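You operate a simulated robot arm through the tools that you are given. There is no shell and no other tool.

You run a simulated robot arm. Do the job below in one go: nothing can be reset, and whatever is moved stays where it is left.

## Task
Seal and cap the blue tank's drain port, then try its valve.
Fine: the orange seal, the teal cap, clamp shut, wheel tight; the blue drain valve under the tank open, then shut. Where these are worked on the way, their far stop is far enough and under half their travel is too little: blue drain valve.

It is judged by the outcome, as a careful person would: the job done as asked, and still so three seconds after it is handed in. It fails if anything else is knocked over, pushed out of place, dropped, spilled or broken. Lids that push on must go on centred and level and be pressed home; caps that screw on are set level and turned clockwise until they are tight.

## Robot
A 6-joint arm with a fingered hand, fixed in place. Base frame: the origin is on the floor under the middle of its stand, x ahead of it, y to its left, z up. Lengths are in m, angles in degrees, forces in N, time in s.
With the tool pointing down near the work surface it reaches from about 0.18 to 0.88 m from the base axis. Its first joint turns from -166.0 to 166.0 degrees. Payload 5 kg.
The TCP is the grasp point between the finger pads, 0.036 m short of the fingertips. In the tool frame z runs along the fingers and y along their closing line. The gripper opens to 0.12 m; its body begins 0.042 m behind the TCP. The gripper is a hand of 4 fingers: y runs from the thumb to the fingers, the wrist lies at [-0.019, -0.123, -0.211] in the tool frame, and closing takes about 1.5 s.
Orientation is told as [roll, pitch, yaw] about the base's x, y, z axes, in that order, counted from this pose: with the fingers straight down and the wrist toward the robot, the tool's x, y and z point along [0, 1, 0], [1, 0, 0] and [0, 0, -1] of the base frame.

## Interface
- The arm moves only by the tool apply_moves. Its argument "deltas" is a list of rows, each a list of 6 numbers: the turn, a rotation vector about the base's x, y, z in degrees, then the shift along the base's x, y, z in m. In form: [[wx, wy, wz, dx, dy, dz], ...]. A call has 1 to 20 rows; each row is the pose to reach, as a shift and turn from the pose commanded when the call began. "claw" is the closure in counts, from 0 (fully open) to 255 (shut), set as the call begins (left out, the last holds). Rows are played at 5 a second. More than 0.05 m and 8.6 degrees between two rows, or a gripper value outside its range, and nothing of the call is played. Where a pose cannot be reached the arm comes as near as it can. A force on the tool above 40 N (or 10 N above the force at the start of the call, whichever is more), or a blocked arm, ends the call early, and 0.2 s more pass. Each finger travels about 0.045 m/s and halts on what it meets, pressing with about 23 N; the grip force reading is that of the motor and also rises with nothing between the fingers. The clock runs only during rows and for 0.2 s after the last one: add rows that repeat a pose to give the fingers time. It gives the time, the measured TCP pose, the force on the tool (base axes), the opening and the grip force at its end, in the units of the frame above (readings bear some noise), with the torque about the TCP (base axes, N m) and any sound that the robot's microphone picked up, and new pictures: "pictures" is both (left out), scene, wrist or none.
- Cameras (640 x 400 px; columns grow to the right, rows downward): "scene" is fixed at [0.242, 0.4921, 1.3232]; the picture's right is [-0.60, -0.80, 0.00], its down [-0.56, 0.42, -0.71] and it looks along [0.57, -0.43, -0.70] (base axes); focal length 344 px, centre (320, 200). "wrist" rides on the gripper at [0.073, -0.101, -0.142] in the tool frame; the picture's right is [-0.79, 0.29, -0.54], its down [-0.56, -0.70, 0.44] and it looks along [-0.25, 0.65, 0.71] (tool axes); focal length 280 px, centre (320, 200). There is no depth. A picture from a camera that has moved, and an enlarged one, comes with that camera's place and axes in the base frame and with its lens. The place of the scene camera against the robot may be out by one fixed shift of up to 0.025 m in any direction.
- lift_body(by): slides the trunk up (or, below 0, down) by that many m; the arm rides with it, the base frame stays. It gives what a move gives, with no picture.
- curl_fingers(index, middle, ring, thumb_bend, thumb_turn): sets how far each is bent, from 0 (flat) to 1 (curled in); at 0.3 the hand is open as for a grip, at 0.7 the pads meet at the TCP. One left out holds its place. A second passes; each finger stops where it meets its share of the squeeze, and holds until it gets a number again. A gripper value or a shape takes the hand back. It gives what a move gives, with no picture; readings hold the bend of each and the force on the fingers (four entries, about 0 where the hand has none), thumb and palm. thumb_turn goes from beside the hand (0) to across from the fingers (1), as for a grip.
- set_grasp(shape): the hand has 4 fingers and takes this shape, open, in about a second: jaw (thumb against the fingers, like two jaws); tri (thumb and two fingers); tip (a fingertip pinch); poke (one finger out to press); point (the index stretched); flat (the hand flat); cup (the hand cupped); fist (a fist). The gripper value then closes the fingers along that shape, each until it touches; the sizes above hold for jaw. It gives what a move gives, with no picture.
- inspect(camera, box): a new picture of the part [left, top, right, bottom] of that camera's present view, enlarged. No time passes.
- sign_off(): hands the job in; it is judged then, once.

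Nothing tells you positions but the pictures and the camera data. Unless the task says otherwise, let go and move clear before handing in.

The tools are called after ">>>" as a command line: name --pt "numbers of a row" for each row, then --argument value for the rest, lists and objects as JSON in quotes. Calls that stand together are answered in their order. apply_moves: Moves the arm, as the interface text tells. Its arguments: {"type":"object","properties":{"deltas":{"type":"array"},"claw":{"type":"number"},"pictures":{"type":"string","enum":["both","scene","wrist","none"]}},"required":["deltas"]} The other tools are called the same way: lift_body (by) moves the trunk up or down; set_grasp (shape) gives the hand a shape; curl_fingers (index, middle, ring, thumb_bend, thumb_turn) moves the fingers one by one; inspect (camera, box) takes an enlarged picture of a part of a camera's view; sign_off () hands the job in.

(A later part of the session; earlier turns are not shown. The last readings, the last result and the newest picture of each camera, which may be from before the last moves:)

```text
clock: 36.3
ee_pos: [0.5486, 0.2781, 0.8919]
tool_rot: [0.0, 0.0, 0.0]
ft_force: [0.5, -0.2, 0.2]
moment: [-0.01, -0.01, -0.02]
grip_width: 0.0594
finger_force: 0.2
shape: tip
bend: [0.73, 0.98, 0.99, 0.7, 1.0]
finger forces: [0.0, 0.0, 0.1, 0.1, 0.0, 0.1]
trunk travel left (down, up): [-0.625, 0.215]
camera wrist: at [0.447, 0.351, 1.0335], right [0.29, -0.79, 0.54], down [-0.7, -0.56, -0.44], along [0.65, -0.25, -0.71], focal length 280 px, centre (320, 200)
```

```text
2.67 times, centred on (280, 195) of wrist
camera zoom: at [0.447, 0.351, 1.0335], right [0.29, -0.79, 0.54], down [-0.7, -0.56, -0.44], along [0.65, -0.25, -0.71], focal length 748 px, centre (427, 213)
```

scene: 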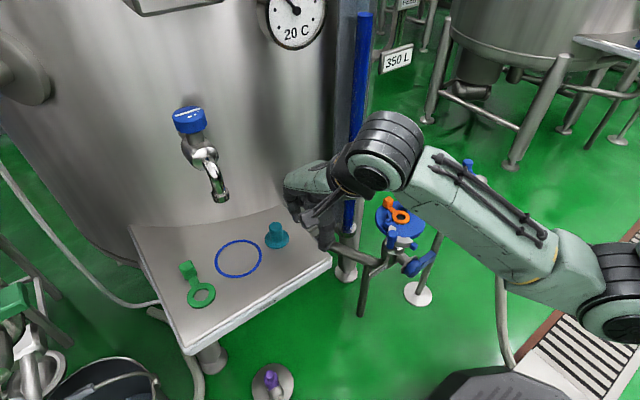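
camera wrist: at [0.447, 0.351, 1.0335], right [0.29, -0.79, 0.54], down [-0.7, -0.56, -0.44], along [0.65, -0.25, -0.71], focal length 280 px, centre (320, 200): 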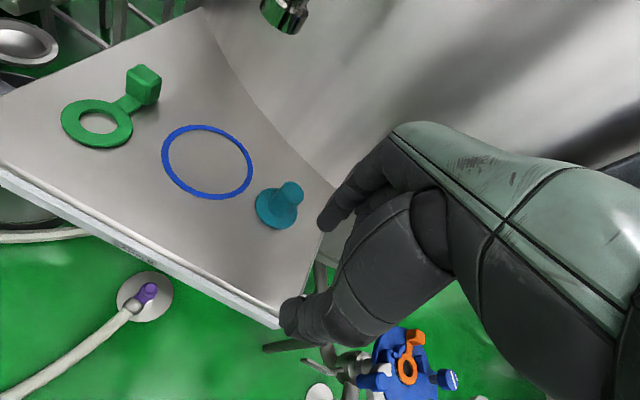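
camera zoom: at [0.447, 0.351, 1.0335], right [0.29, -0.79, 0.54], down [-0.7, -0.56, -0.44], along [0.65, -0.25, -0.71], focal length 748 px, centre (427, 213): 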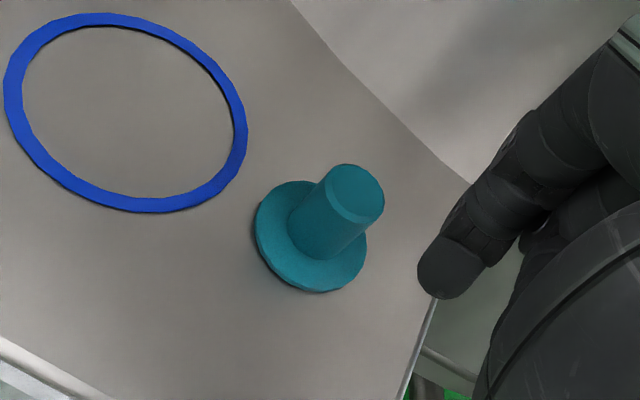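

The cap sits close to the tank wall and the faucet. A yaw of about -45° keeps the knuckles off the wall and the hand clear of the faucet, so I'll rotate in place and then look again.

>>> apply_moves --pt "0 0 -7.5 0.005 0 0" --pt "0 0 -15 0.01 0 0" --pt "0 0 -22.5 0.015 0.004 0" --pt "0 0 -30 0.02 0.008 0" --pt "0 0 -37.5 0.03 0.012 0" --pt "0 0 -45 0.04 0.018 0" --pt "0 0 -45 0.04 0.018 0" --pictures "both"

>>> inspect --camera "wrist" --box '[160, 160, 400, 310]'

>>> inspect --camera "scene" --box '[220, 140, 380, 280]'

```text
clock: 37.9
ee_pos: [0.5886, 0.2969, 0.8901]
tool_rot: [-0.1, 0.0, -45.1]
ft_force: [-0.9, -0.4, 0.3]
moment: [0.0, -0.02, 0.02]
grip_width: 0.0593
finger_force: 0.1
shape: tip
bend: [0.73, 0.98, 0.99, 0.7, 1.0]
finger forces: [0.0, 0.1, 0.1, 0.1, 0.0, 0.0]
trunk travel left (down, up): [-0.625, 0.215]
camera wrist: at [0.5677, 0.4194, 1.0328], right [-0.36, -0.76, 0.54], down [-0.89, 0.1, -0.44], along [0.28, -0.64, -0.71], focal length 280 px, centre (320, 200)
```

scene: 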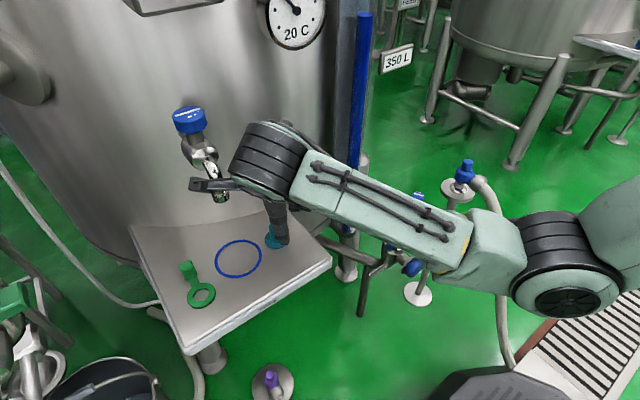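
wrist: 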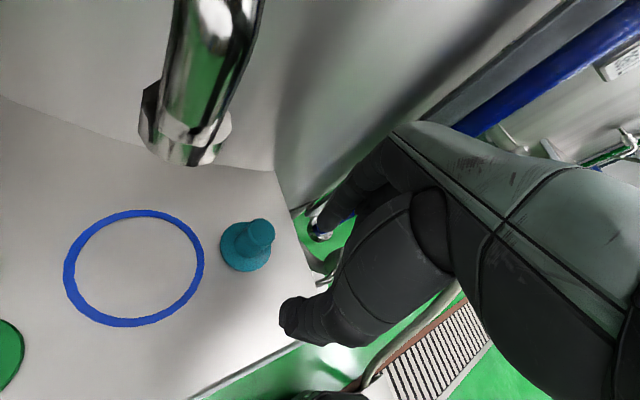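

```text
2.67 times, centred on (280, 235) of wrist
camera zoom: at [0.5677, 0.4194, 1.0328], right [-0.36, -0.76, 0.54], down [-0.89, 0.1, -0.44], along [0.28, -0.64, -0.71], focal length 748 px, centre (427, 107)
```

zoom: 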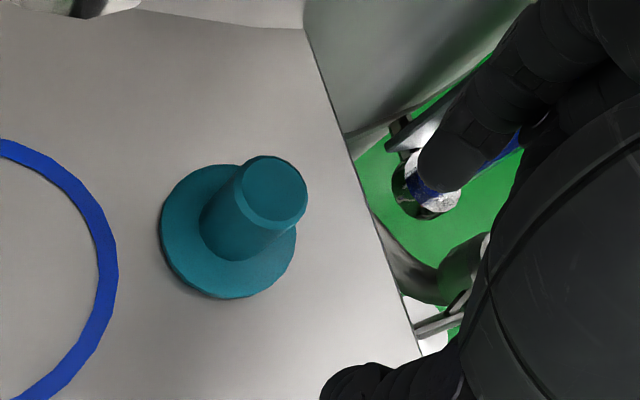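

```text
2.86 times, centred on (300, 210) of scene
camera zoom: at [0.242, 0.4921, 1.3232], right [-0.6, -0.8, 0.0], down [-0.56, 0.42, -0.71], along [0.57, -0.43, -0.7], focal length 981 px, centre (377, 171)
```

zoom: 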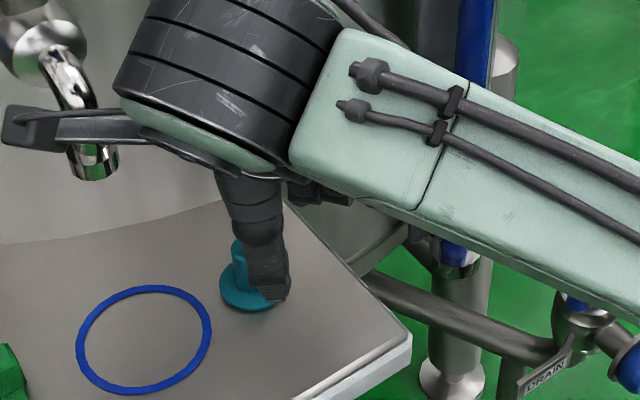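

Re-triangulated, the cap axis is at about (0.6295, 0.305), with flange top z≈0.778 and knob top z≈0.820. I'm moving above it.

>>> apply_moves --pt "0 0 0 0.01 0.002 0" --pt "0 0 0 0.02 0.004 0" --pt "0 0 0 0.03 0.006 0" --pt "0 0 0 0.041 0.008 0" --pt "0 0 0 0.041 0.008 -0.015" --pt "0 0 0 0.041 0.008 -0.015" --pictures "both"

>>> inspect --camera "wrist" --box '[200, 160, 440, 330]'

>>> inspect --camera "scene" --box '[180, 100, 340, 280]'

```text
clock: 39.3
ee_pos: [0.6298, 0.3049, 0.8742]
tool_rot: [0.0, 0.0, -45.0]
ft_force: [0.8, -0.6, -0.7]
moment: [-0.02, 0.0, 0.0]
grip_width: 0.0595
finger_force: 0.1
shape: tip
bend: [0.73, 0.98, 0.99, 0.7, 1.0]
finger forces: [0.0, 0.1, 0.0, 0.0, 0.1, 0.1]
trunk travel left (down, up): [-0.625, 0.215]
camera wrist: at [0.6092, 0.4283, 1.0173], right [-0.36, -0.76, 0.54], down [-0.89, 0.1, -0.44], along [0.28, -0.64, -0.71], focal length 280 px, centre (320, 200)
```

scene: 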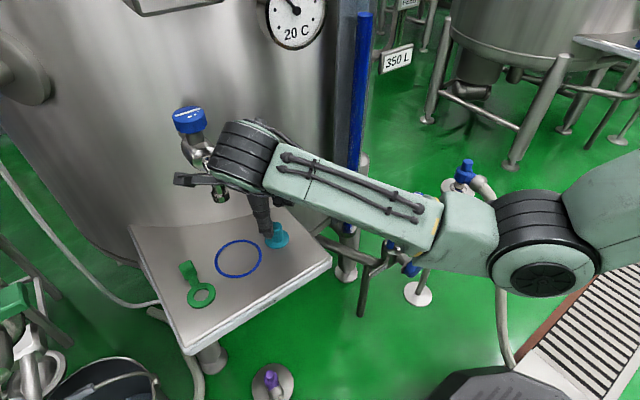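
wrist: 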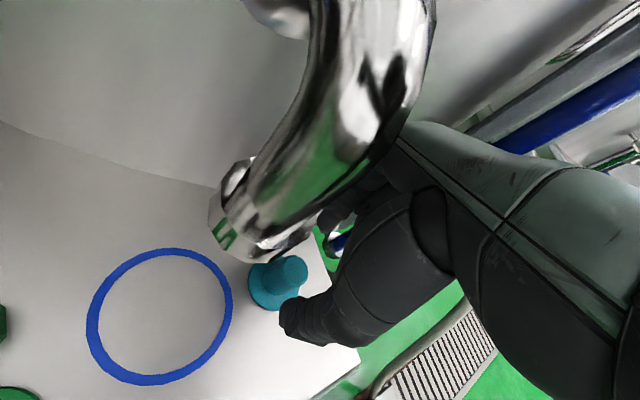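

```text
2.35 times, centred on (320, 245) of wrist
camera zoom: at [0.6092, 0.4283, 1.0173], right [-0.36, -0.76, 0.54], down [-0.89, 0.1, -0.44], along [0.28, -0.64, -0.71], focal length 660 px, centre (320, 94)
```

zoom: 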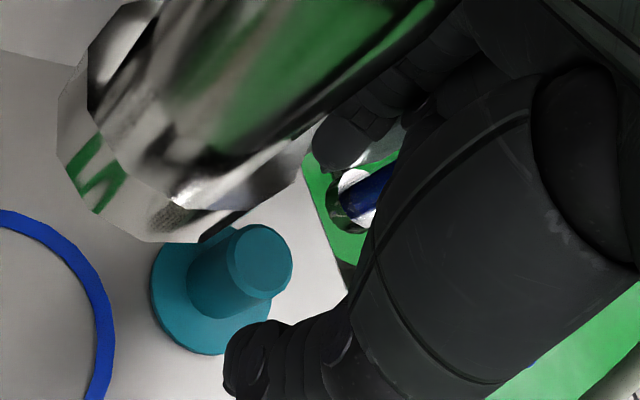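

```text
2.22 times, centred on (260, 190) of scene
camera zoom: at [0.242, 0.4921, 1.3232], right [-0.6, -0.8, 0.0], down [-0.56, 0.42, -0.71], along [0.57, -0.43, -0.7], focal length 763 px, centre (453, 222)
```

zoom: 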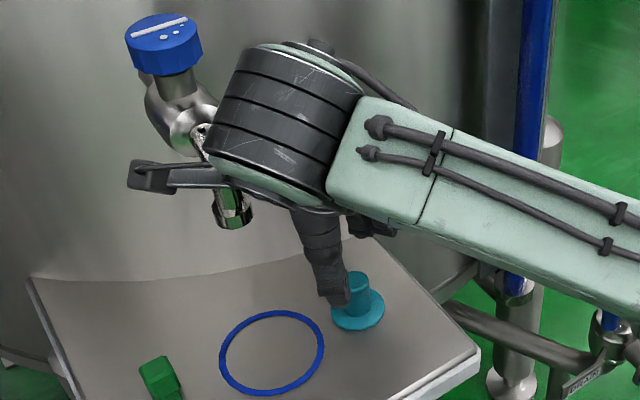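

The knob projects exactly where the grasp axis should be, within 1 mm. I'm descending straight down to the grasp height.

>>> apply_moves --pt "0 0 0 0 0 -0.012" --pt "0 0 0 0 0 -0.024" --pt "0 0 0 0 0 -0.036" --pt "0 0 0 0 0 -0.046" --pt "0 0 0 0 0 -0.055" --pt "0 0 0 0 0 -0.055" --pictures "both"

>>> inspect --camera "wrist" --box '[200, 160, 440, 330]'

>>> inspect --camera "scene" --box '[180, 100, 340, 280]'

```text
clock: 40.7
ee_pos: [0.6299, 0.3039, 0.8208]
tool_rot: [-0.1, 0.0, -45.1]
ft_force: [0.2, 0.6, -0.6]
moment: [0.01, -0.03, -0.02]
grip_width: 0.0595
finger_force: 0.1
shape: tip
bend: [0.73, 0.98, 0.99, 0.7, 1.0]
finger forces: [0.0, 0.1, 0.1, 0.0, 0.0, 0.1]
trunk travel left (down, up): [-0.625, 0.215]
camera wrist: at [0.609, 0.4276, 0.9628], right [-0.36, -0.76, 0.54], down [-0.89, 0.1, -0.44], along [0.28, -0.64, -0.71], focal length 280 px, centre (320, 200)
```

scene: 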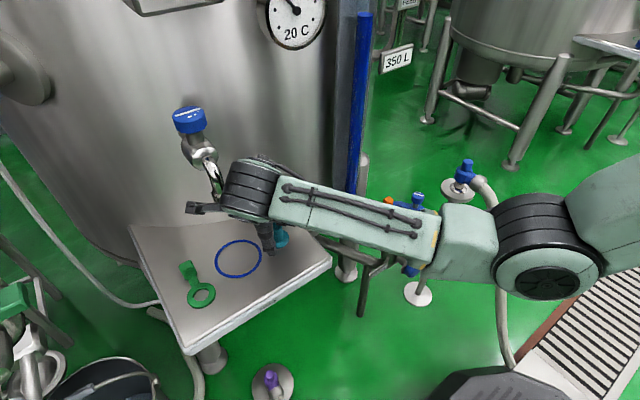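
wrist: 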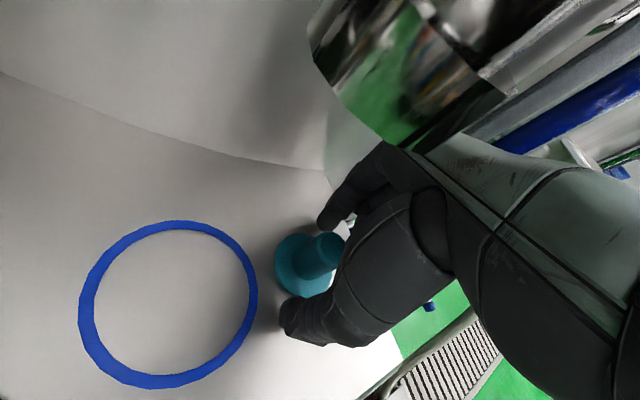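

```text
2.35 times, centred on (320, 245) of wrist
camera zoom: at [0.609, 0.4276, 0.9628], right [-0.36, -0.76, 0.54], down [-0.89, 0.1, -0.44], along [0.28, -0.64, -0.71], focal length 660 px, centre (320, 94)
```

zoom: 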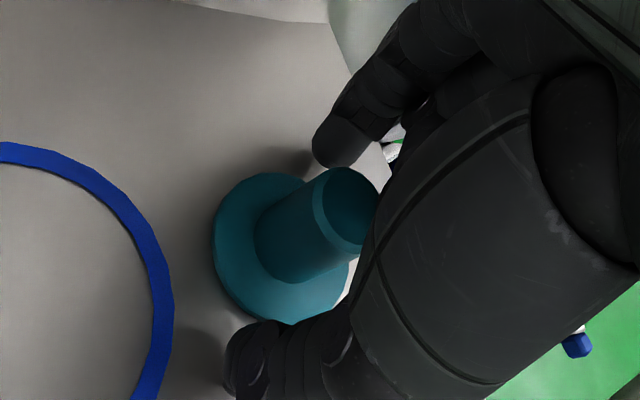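

```text
2.22 times, centred on (260, 190) of scene
camera zoom: at [0.242, 0.4921, 1.3232], right [-0.6, -0.8, 0.0], down [-0.56, 0.42, -0.71], along [0.57, -0.43, -0.7], focal length 763 px, centre (453, 222)
```

zoom: 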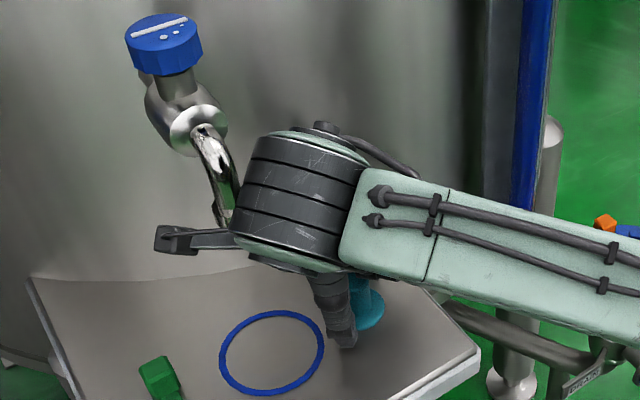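

The knob is between the pads with no contact force. Closing.

>>> apply_moves --pt "0 0 0 0 0 -0.002" --pt "0 0 0 0 0 -0.002" --pt "0 0 0 0 0 -0.002" --pt "0 0 0 0 0 -0.002" --pt "0 0 0 0 0 -0.002" --pt "0 0 0 0 0 -0.002" --pt "0 0 0 0 0 -0.002" --pt "0 0 0 0 0 -0.002" --claw 255 --pictures "none"

>>> inspect --camera "wrist" --box '[200, 160, 440, 330]'

```text
clock: 42.5
ee_pos: [0.6279, 0.3042, 0.8208]
tool_rot: [0.2, -0.1, -45.0]
ft_force: [1.9, 1.1, 16.3]
moment: [-0.02, -0.11, 0.02]
grip_width: 0.0283
finger_force: 23.2
shape: tip
bend: [0.73, 1.0, 1.0, 0.76, 1.0]
finger forces: [25.5, 0.0, 0.0, 0.1, 23.7, 0.0]
trunk travel left (down, up): [-0.625, 0.215]
```

```text
2.35 times, centred on (320, 245) of wrist
camera zoom: at [0.6082, 0.4273, 0.963], right [-0.36, -0.76, 0.54], down [-0.89, 0.1, -0.45], along [0.29, -0.64, -0.71], focal length 660 px, centre (320, 94)
```

zoom: 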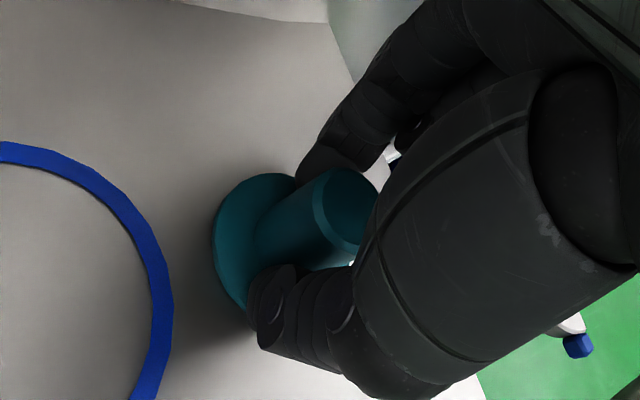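

The knob is gripped at 28 mm, with the fingertips resting on the flange (16 N, which lifting will relieve). Lifting straight up.

>>> apply_moves --pt "0 0 0 0 0 0.006" --pt "0 0 0 0 0 0.015" --pt "0 0 0 0 0 0.03" --pt "0 0 0 0 0 0.045" --pt "0 0 0 0 0 0.06" --pt "0 0 0 0 0 0.068" --pt "0 0 0 0 0 0.068" --pictures "both"

>>> inspect --camera "wrist" --box '[200, 160, 440, 330]'

```text
clock: 44.1
ee_pos: [0.63, 0.3048, 0.8875]
tool_rot: [0.0, 0.0, -44.9]
ft_force: [-0.3, -0.4, -0.7]
moment: [0.02, -0.03, -0.03]
grip_width: 0.0272
finger_force: 23.3
shape: tip
bend: [0.73, 1.0, 1.0, 0.75, 1.0]
finger forces: [19.2, 0.0, 0.0, 0.0, 20.0, 0.0]
trunk travel left (down, up): [-0.625, 0.215]
camera wrist: at [0.6096, 0.4282, 1.0297], right [-0.35, -0.76, 0.54], down [-0.89, 0.1, -0.44], along [0.28, -0.64, -0.71], focal length 280 px, centre (320, 200)
```

scene: 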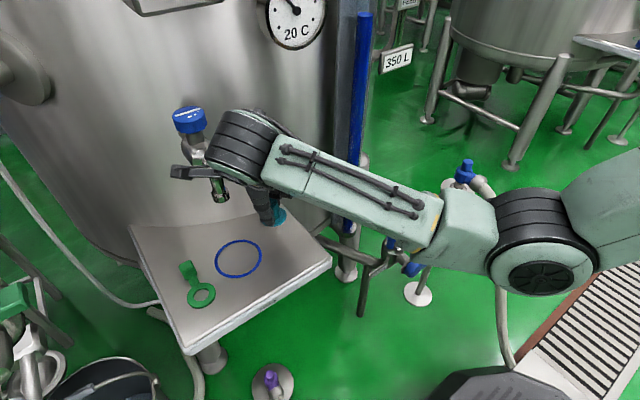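
wrist: 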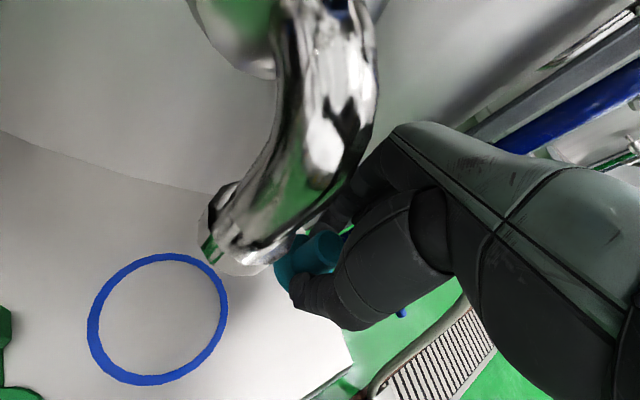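

```text
2.35 times, centred on (320, 245) of wrist
camera zoom: at [0.6096, 0.4282, 1.0297], right [-0.35, -0.76, 0.54], down [-0.89, 0.1, -0.44], along [0.28, -0.64, -0.71], focal length 660 px, centre (320, 94)
```

zoom: 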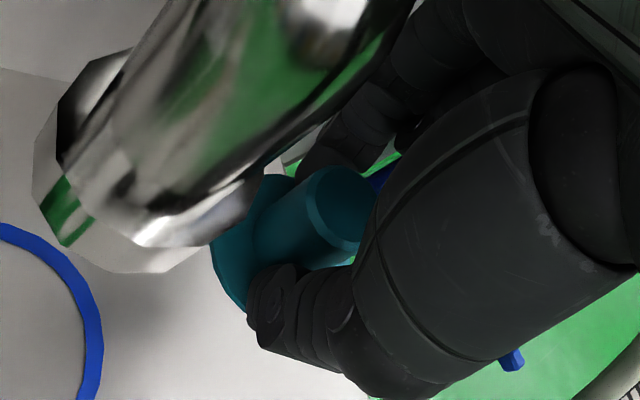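

The cap is lifted level. I'll back away from the faucet, rotate the hand to yaw 0 so the index ends up between the fences at the port, and then travel toward the port.

>>> apply_moves --pt "0 0 0 -0.03 -0.02 0.005" --pt "0 0 0 -0.06 -0.04 0.01" --pt "0 0 7.5 -0.075 -0.06 0.01" --pt "0 0 15 -0.085 -0.09 0.01" --pt "0 0 22.5 -0.09 -0.12 0.01" --pt "0 0 30 -0.09 -0.15 0.005" --pt "0 0 37.5 -0.09 -0.185 0" --pt "0 0 45 -0.085 -0.22 0" --pt "0 0 45 -0.08 -0.255 -0.005" --pt "0 0 45 -0.07 -0.29 -0.02" --pt "0 0 45 -0.06 -0.325 -0.04" --pt "0 0 45 -0.045 -0.355 -0.065" --pt "0 0 45 -0.03 -0.375 -0.095" --pt "0 0 45 -0.02 -0.3755 -0.12" --pt "0 0 45 -0.02 -0.3755 -0.12" --pictures "both"

>>> inspect --camera "wrist" --box '[160, 160, 400, 330]'

>>> inspect --camera "scene" --box '[370, 130, 466, 240]'

```text
clock: 47.3
ee_pos: [0.6085, -0.0711, 0.7659]
tool_rot: [0.0, -0.1, -0.1]
ft_force: [-0.3, -0.4, -0.2]
moment: [0.01, 0.0, 0.0]
grip_width: 0.0272
finger_force: 23.6
shape: tip
bend: [0.73, 1.0, 1.0, 0.75, 1.0]
finger forces: [18.6, 0.0, 0.0, 0.0, 19.0, 0.0]
trunk travel left (down, up): [-0.625, 0.215]
camera wrist: at [0.5069, 0.0019, 0.9071], right [0.29, -0.79, 0.54], down [-0.7, -0.56, -0.44], along [0.65, -0.25, -0.71], focal length 280 px, centre (320, 200)
```

scene: 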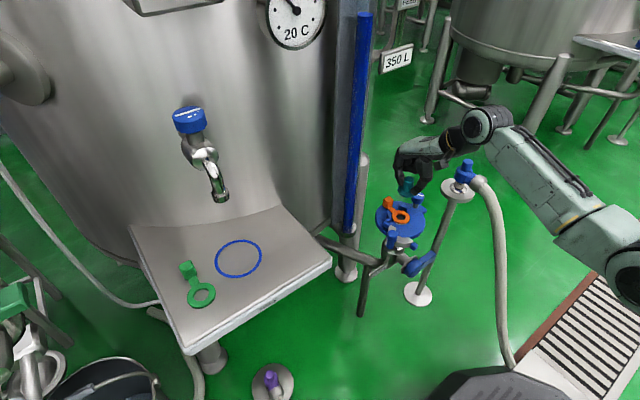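
wrist: 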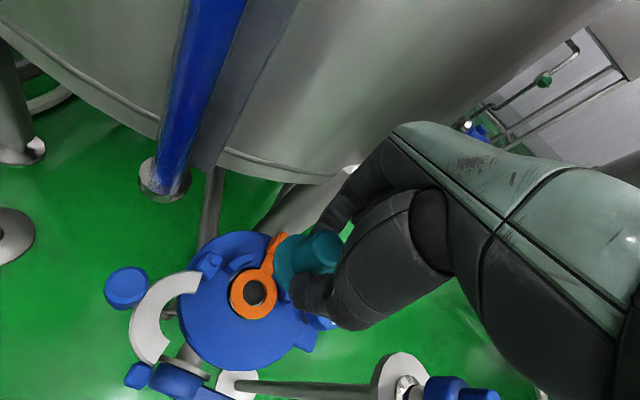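

```text
2.35 times, centred on (280, 245) of wrist
camera zoom: at [0.5069, 0.0019, 0.9071], right [0.29, -0.79, 0.54], down [-0.7, -0.56, -0.44], along [0.65, -0.25, -0.71], focal length 660 px, centre (414, 94)
```

zoom: 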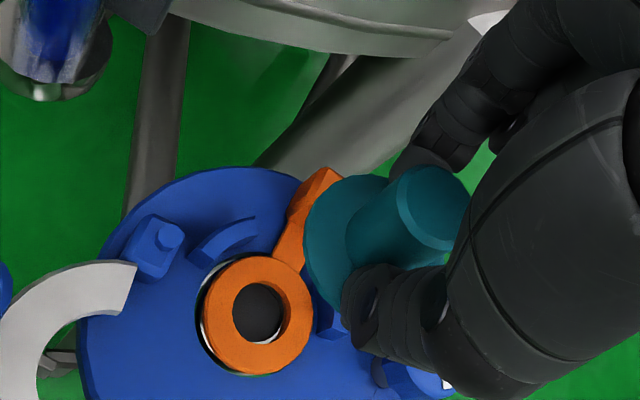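

```text
3.64 times, centred on (418, 185) of scene
camera zoom: at [0.242, 0.4921, 1.3232], right [-0.6, -0.8, 0.0], down [-0.56, 0.42, -0.71], along [0.57, -0.43, -0.7], focal length 1249 px, centre (-36, 254)
```

zoom: 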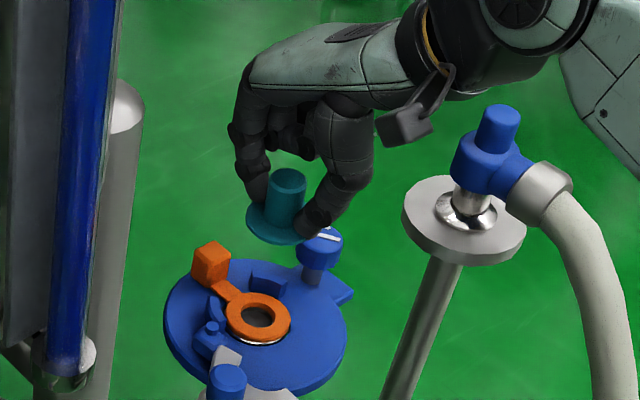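

I have a good view of both parts. I'll zoom in on the scene to check the cap axis against the seal centre.

>>> inspect --camera "scene" --box '[388, 165, 452, 230]'

>>> inspect --camera "wrist" --box '[220, 210, 364, 320]'

```text
6.15 times, centred on (420, 198) of scene
camera zoom: at [0.242, 0.4921, 1.3232], right [-0.6, -0.8, 0.0], down [-0.56, 0.42, -0.71], along [0.57, -0.43, -0.7], focal length 2114 px, centre (-295, 215)
```

zoom: 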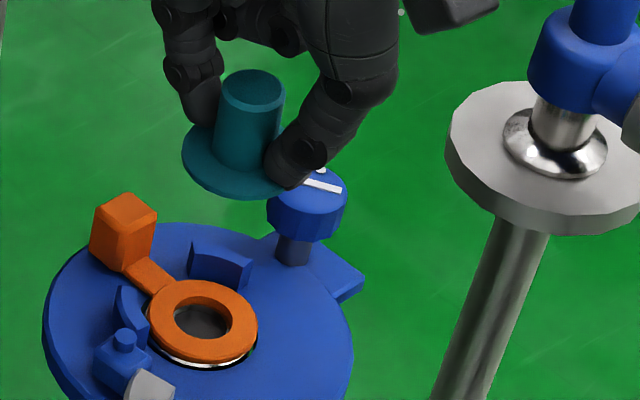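

```text
3.64 times, centred on (292, 265) of wrist
camera zoom: at [0.5069, 0.0019, 0.9071], right [0.29, -0.79, 0.54], down [-0.7, -0.56, -0.44], along [0.65, -0.25, -0.71], focal length 1020 px, centre (422, -36)
```

zoom: 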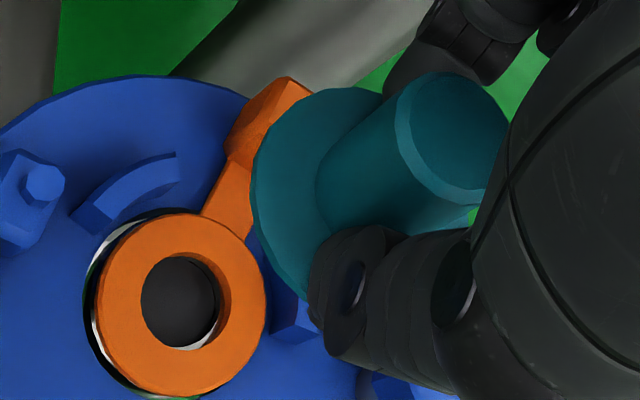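

The cap axis is offset about +3 mm in y from the TCP. I'll correct that and descend to about 2 cm above the seal.

>>> apply_moves --pt "0 0 0 0.0005 -0.003 -0.015" --pt "0 0 0 0.0005 -0.003 -0.03" --pt "0 0 0 0.0005 -0.003 -0.045" --pt "0 0 0 0.0005 -0.003 -0.06" --pt "0 0 0 0.0005 -0.003 -0.074" --pt "0 0 0 0.0005 -0.003 -0.074" --pictures "both"

>>> inspect --camera "scene" --box '[380, 180, 444, 230]'

>>> inspect --camera "wrist" --box '[220, 190, 364, 300]'

```text
clock: 48.7
ee_pos: [0.6087, -0.0735, 0.6915]
tool_rot: [0.0, -0.1, 0.1]
ft_force: [-0.2, -0.6, -0.5]
moment: [-0.02, -0.01, -0.03]
grip_width: 0.0272
finger_force: 23.3
shape: tip
bend: [0.73, 1.0, 1.0, 0.75, 1.0]
finger forces: [18.6, 0.0, 0.0, 0.0, 19.0, 0.0]
trunk travel left (down, up): [-0.625, 0.215]
camera wrist: at [0.5081, -0.0012, 0.8334], right [0.29, -0.79, 0.54], down [-0.7, -0.56, -0.44], along [0.65, -0.25, -0.71], focal length 280 px, centre (320, 200)
```

scene: 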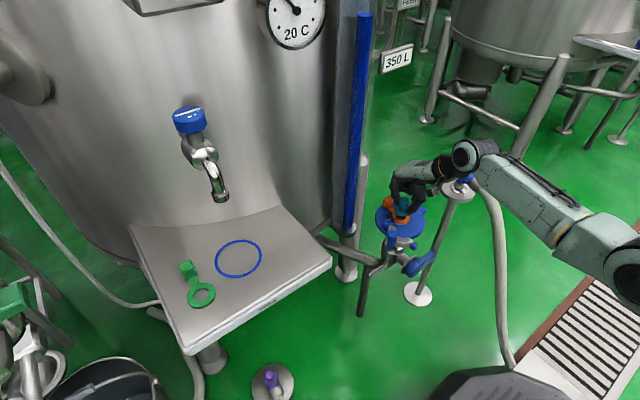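
wrist: 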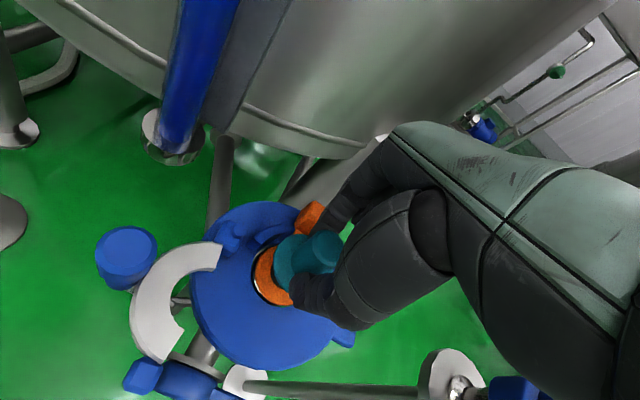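

```text
8.00 times, centred on (412, 205) of scene
camera zoom: at [0.242, 0.4921, 1.3232], right [-0.6, -0.8, 0.0], down [-0.56, 0.42, -0.71], along [0.57, -0.43, -0.7], focal length 2748 px, centre (-416, 160)
```

zoom: 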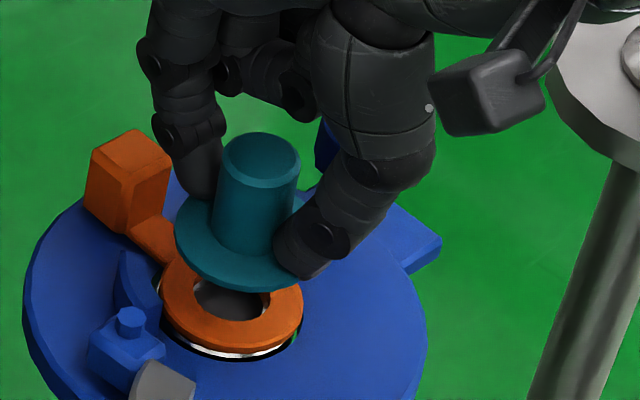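

```text
3.64 times, centred on (292, 245) of wrist
camera zoom: at [0.5081, -0.0012, 0.8334], right [0.29, -0.79, 0.54], down [-0.7, -0.56, -0.44], along [0.65, -0.25, -0.71], focal length 1020 px, centre (422, 36)
```

zoom: 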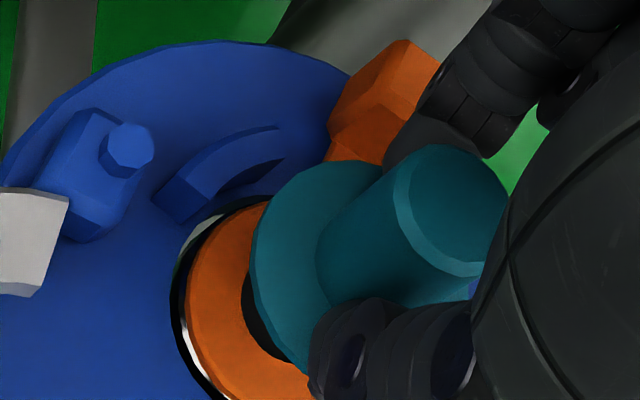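

The scene view says the cap is aligned to within about 1 mm. I'll cross-check with a tighter wrist view.

>>> inspect --camera "wrist" --box '[250, 215, 330, 315]'

>>> inspect --camera "scene" --box '[392, 190, 424, 226]'

```text
4.00 times, centred on (290, 265) of wrist
camera zoom: at [0.5081, -0.0012, 0.8334], right [0.29, -0.79, 0.54], down [-0.7, -0.56, -0.44], along [0.65, -0.25, -0.71], focal length 1122 px, centre (440, -60)
```

zoom: 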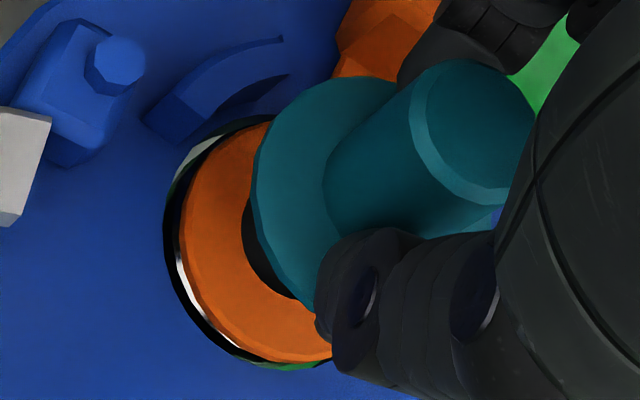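

```text
11.11 times, centred on (408, 208) of scene
camera zoom: at [0.242, 0.4921, 1.3232], right [-0.6, -0.8, 0.0], down [-0.56, 0.42, -0.71], along [0.57, -0.43, -0.7], focal length 3816 px, centre (-658, 111)
```

zoom: 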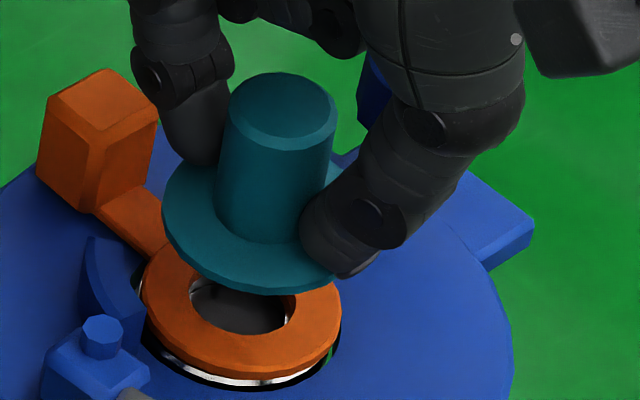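

The two views agree to within 2 mm. I'll go lower, where the edges can be compared directly.

>>> apply_moves --pt "0 0 0 0 0 -0.005" --pt "0 0 0 0 0 -0.01" --pt "0 0 0 0 0 -0.013" --pt "0 0 0 0 0 -0.013" --pictures "none"

>>> inspect --camera "wrist" --box '[250, 205, 330, 305]'

>>> inspect --camera "scene" --box '[392, 190, 424, 226]'

```text
clock: 49.7
ee_pos: [0.6104, -0.0737, 0.6792]
tool_rot: [0.1, 0.0, 0.0]
ft_force: [-0.9, 0.1, 0.1]
moment: [-0.02, -0.01, -0.04]
grip_width: 0.0272
finger_force: 23.3
shape: tip
bend: [0.73, 1.0, 1.0, 0.75, 1.0]
finger forces: [18.6, 0.0, 0.0, 0.1, 18.9, 0.0]
trunk travel left (down, up): [-0.625, 0.215]
```

```text
4.00 times, centred on (290, 255) of wrist
camera zoom: at [0.5083, -0.0015, 0.8213], right [0.29, -0.79, 0.54], down [-0.7, -0.56, -0.44], along [0.65, -0.25, -0.71], focal length 1122 px, centre (440, -20)
```

zoom: 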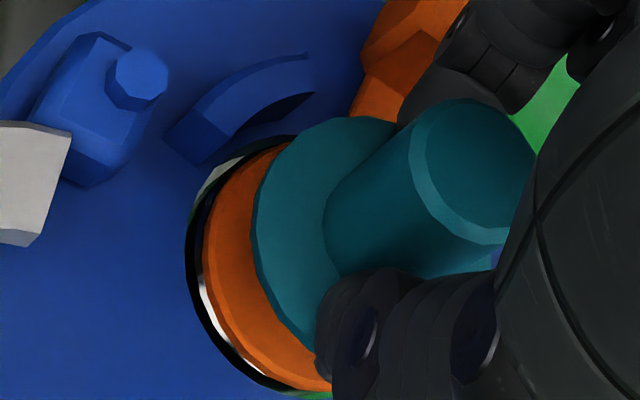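

```text
11.11 times, centred on (408, 208) of scene
camera zoom: at [0.242, 0.4921, 1.3232], right [-0.6, -0.8, 0.0], down [-0.56, 0.42, -0.71], along [0.57, -0.43, -0.7], focal length 3816 px, centre (-658, 111)
```

zoom: 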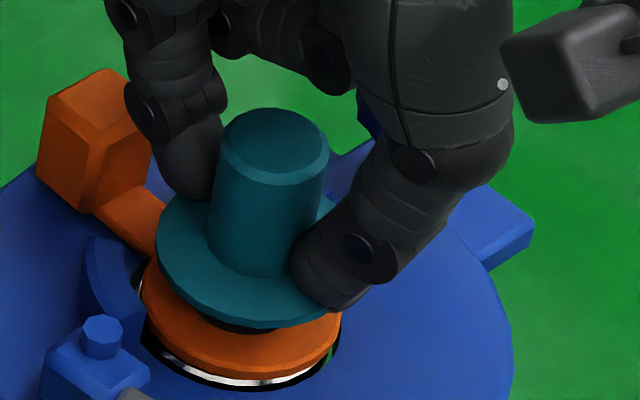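

Still concentric, with about 8 mm remaining. I'm lowering further in small steps.

>>> apply_moves --pt "0 0 0 0 0 -0.002" --pt "0 0 0 0 0 -0.004" --pt "0 0 0 0 0 -0.006" --pt "0 0 0 0 0 -0.006" --pictures "none"

>>> inspect --camera "wrist" --box '[250, 205, 330, 305]'

>>> inspect --camera "scene" --box '[392, 190, 424, 226]'

```text
clock: 50.7
ee_pos: [0.6093, -0.073, 0.6733]
tool_rot: [0.1, -0.1, 0.0]
ft_force: [0.0, 0.6, -0.5]
moment: [-0.01, 0.02, -0.01]
grip_width: 0.0274
finger_force: 23.0
shape: tip
bend: [0.73, 1.0, 1.0, 0.75, 1.0]
finger forces: [18.5, 0.0, 0.1, 0.0, 18.8, 0.1]
trunk travel left (down, up): [-0.625, 0.215]
```

```text
4.00 times, centred on (290, 255) of wrist
camera zoom: at [0.5083, -0.0011, 0.8155], right [0.29, -0.79, 0.54], down [-0.7, -0.56, -0.44], along [0.65, -0.25, -0.71], focal length 1122 px, centre (440, -20)
```

zoom: 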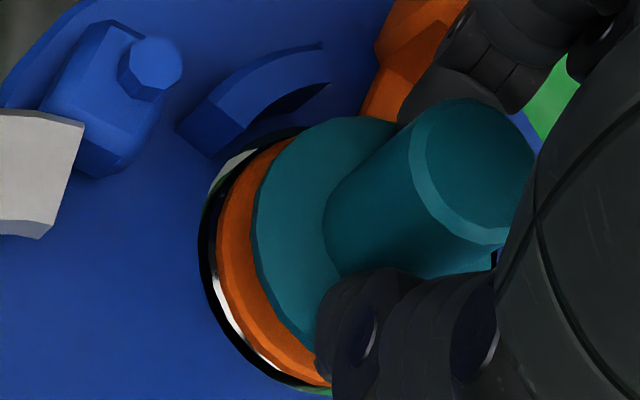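

```text
11.11 times, centred on (408, 208) of scene
camera zoom: at [0.242, 0.4921, 1.3232], right [-0.6, -0.8, 0.0], down [-0.56, 0.42, -0.71], along [0.57, -0.43, -0.7], focal length 3816 px, centre (-658, 111)
```

zoom: 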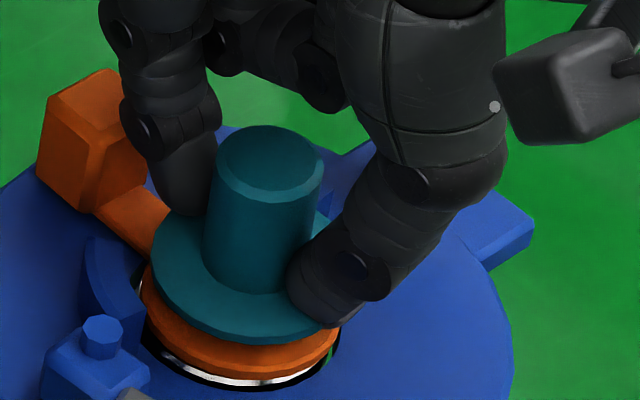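

About 3–4 mm remain. Lowering to contact.

>>> apply_moves --pt "0 0 0 0 0 -0.001" --pt "0 0 0 0 0 -0.002" --pt "0 0 0 0 0 -0.003" --pt "0 0 0 0 0 -0.004" --pt "0 0 0 0 0 -0.004" --pictures "none"

>>> inspect --camera "wrist" --box '[250, 205, 330, 305]'

>>> inspect --camera "scene" --box '[392, 190, 424, 226]'

```text
clock: 51.9
ee_pos: [0.6107, -0.0738, 0.6693]
tool_rot: [-0.1, 0.1, 0.0]
ft_force: [0.0, -0.4, -0.7]
moment: [0.03, 0.03, 0.01]
grip_width: 0.027
finger_force: 23.3
shape: tip
bend: [0.73, 1.0, 1.0, 0.75, 1.0]
finger forces: [18.6, 0.0, 0.0, 0.0, 18.9, 0.1]
trunk travel left (down, up): [-0.625, 0.215]
```

```text
4.00 times, centred on (290, 255) of wrist
camera zoom: at [0.5081, -0.0004, 0.8117], right [0.29, -0.79, 0.54], down [-0.7, -0.56, -0.44], along [0.65, -0.25, -0.71], focal length 1122 px, centre (440, -20)
```

zoom: 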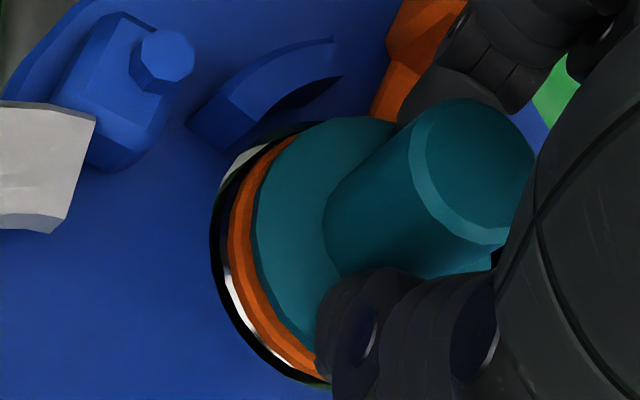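

```text
11.11 times, centred on (408, 208) of scene
camera zoom: at [0.242, 0.4921, 1.3232], right [-0.6, -0.8, 0.0], down [-0.56, 0.42, -0.71], along [0.57, -0.43, -0.7], focal length 3816 px, centre (-658, 111)
```

zoom: 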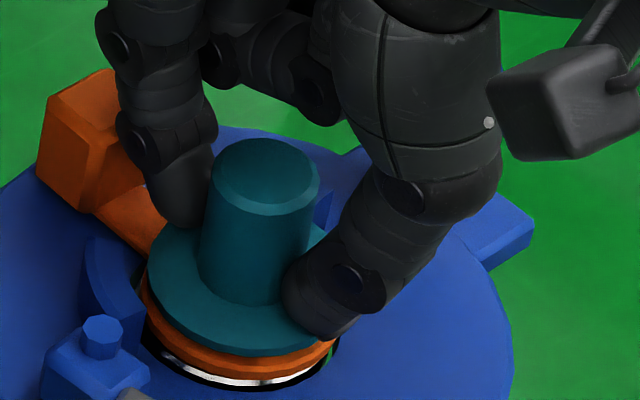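

Nearly touching. Continuing in 1 mm steps.

>>> apply_moves --pt "0 0 0 0 0 -0.001" --pt "0 0 0 0 0 -0.002" --pt "0 0 0 0 0 -0.003" --pt "0 0 0 0 0 -0.004" --pt "0 0 0 0 0 -0.004" --pictures "none"

>>> inspect --camera "wrist" --box '[250, 205, 330, 305]'

>>> inspect --camera "scene" --box '[392, 190, 424, 226]'

```text
clock: 53.1
ee_pos: [0.6097, -0.0739, 0.6662]
tool_rot: [0.0, -0.1, 0.0]
ft_force: [-1.1, -0.6, 3.7]
moment: [-0.02, -0.05, -0.01]
grip_width: 0.027
finger_force: 22.6
shape: tip
bend: [0.73, 1.0, 1.0, 0.75, 1.0]
finger forces: [20.8, 0.1, 0.1, 0.0, 20.1, 0.0]
trunk travel left (down, up): [-0.625, 0.215]
```

```text
4.00 times, centred on (290, 255) of wrist
camera zoom: at [0.5088, -0.001, 0.8082], right [0.29, -0.79, 0.54], down [-0.7, -0.56, -0.44], along [0.65, -0.25, -0.71], focal length 1122 px, centre (440, -20)
```

zoom: 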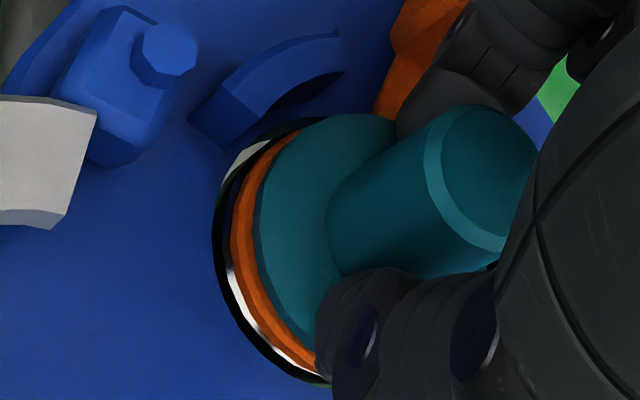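

```text
11.11 times, centred on (408, 208) of scene
camera zoom: at [0.242, 0.4921, 1.3232], right [-0.6, -0.8, 0.0], down [-0.56, 0.42, -0.71], along [0.57, -0.43, -0.7], focal length 3816 px, centre (-658, 111)
```

zoom: 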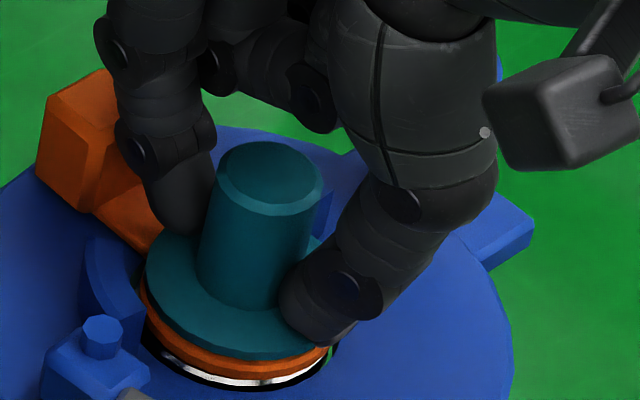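

Contact was felt (about 4 N), and the cap is levelling itself onto the seal. I'll press another 1.5 mm to flatten it.

>>> apply_moves --pt "0 0 0 0 0 -0.001" --pt "0 0 0 0 0 -0.002" --pt "0 0 0 0 0 -0.002" --pictures "none"

>>> inspect --camera "wrist" --box '[250, 205, 330, 305]'

>>> inspect --camera "scene" --box '[392, 190, 424, 226]'

```text
clock: 53.9
ee_pos: [0.6115, -0.0737, 0.6671]
tool_rot: [-0.1, -0.3, -0.1]
ft_force: [-0.3, -0.9, 15.0]
moment: [-0.04, 0.06, -0.02]
grip_width: 0.0271
finger_force: 22.9
shape: tip
bend: [0.73, 1.0, 1.0, 0.75, 1.0]
finger forces: [23.9, 0.0, 0.0, 0.1, 22.4, 0.0]
trunk travel left (down, up): [-0.625, 0.215]
```

```text
4.00 times, centred on (290, 255) of wrist
camera zoom: at [0.5085, -0.0007, 0.8077], right [0.28, -0.79, 0.54], down [-0.7, -0.56, -0.45], along [0.66, -0.25, -0.71], focal length 1122 px, centre (440, -20)
```

zoom: 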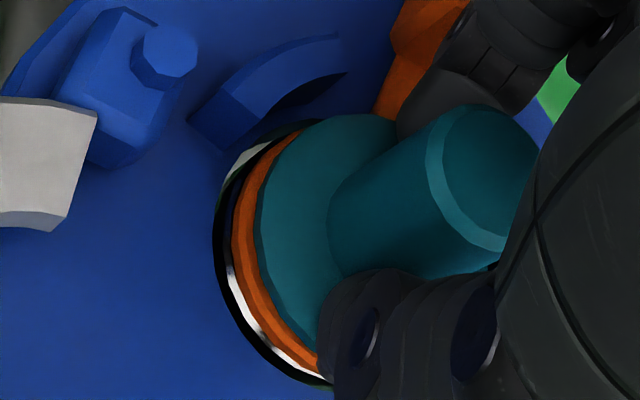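

```text
11.11 times, centred on (408, 208) of scene
camera zoom: at [0.242, 0.4921, 1.3232], right [-0.6, -0.8, 0.0], down [-0.56, 0.42, -0.71], along [0.57, -0.43, -0.7], focal length 3816 px, centre (-658, 111)
```

zoom: 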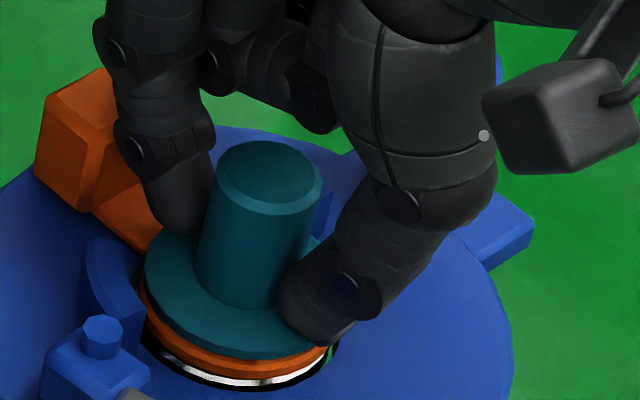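

The cap is firmly down at 15 N and level. I'll relieve the load and open the fingers a few millimetres.

>>> apply_moves --pt "0 0 0 0 0 0.002" --pt "0 0 0 0 0 0.003" --pictures "none"

>>> apply_moves --pt "0 0 0 0 0 0" --pt "0 0 0 0 0 0" --pt "0 0 0 0 0 0" --pt "0 0 0 0 0 0" --claw 180 --pictures "none"

>>> inspect --camera "wrist" --box '[250, 195, 350, 305]'

>>> inspect --camera "scene" --box '[392, 190, 424, 226]'

```text
clock: 54.5
ee_pos: [0.6094, -0.0734, 0.6655]
tool_rot: [-0.1, 0.1, 0.0]
ft_force: [2.8, -0.2, 3.3]
moment: [0.03, -0.18, 0.0]
grip_width: 0.0271
finger_force: 23.0
shape: tip
bend: [0.73, 1.0, 1.0, 0.75, 1.0]
finger forces: [23.4, 0.0, 0.1, 0.0, 19.9, 0.0]
trunk travel left (down, up): [-0.625, 0.215]
```

```text
clock: 55.5
ee_pos: [0.6094, -0.0732, 0.6679]
tool_rot: [0.0, 0.0, 0.0]
ft_force: [0.5, 0.1, 0.5]
moment: [-0.03, 0.01, 0.02]
grip_width: 0.035
finger_force: 0.0
shape: tip
bend: [0.73, 0.98, 0.99, 0.74, 1.0]
finger forces: [0.3, 0.0, 0.0, 0.0, 0.1, 0.1]
trunk travel left (down, up): [-0.625, 0.215]
```

```text
3.64 times, centred on (300, 250) of wrist
camera zoom: at [0.5081, -0.0011, 0.8089], right [0.29, -0.79, 0.54], down [-0.7, -0.56, -0.44], along [0.65, -0.25, -0.71], focal length 1020 px, centre (393, 18)
```

zoom: 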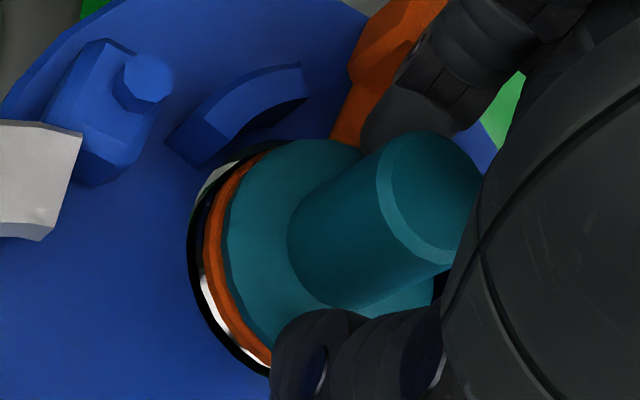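

```text
11.11 times, centred on (408, 208) of scene
camera zoom: at [0.242, 0.4921, 1.3232], right [-0.6, -0.8, 0.0], down [-0.56, 0.42, -0.71], along [0.57, -0.43, -0.7], focal length 3816 px, centre (-658, 111)
```

zoom: 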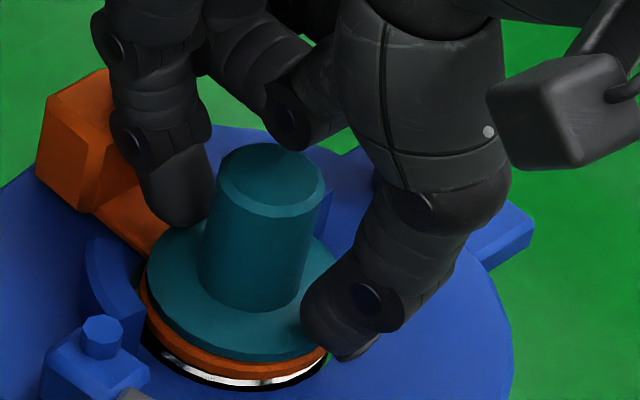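

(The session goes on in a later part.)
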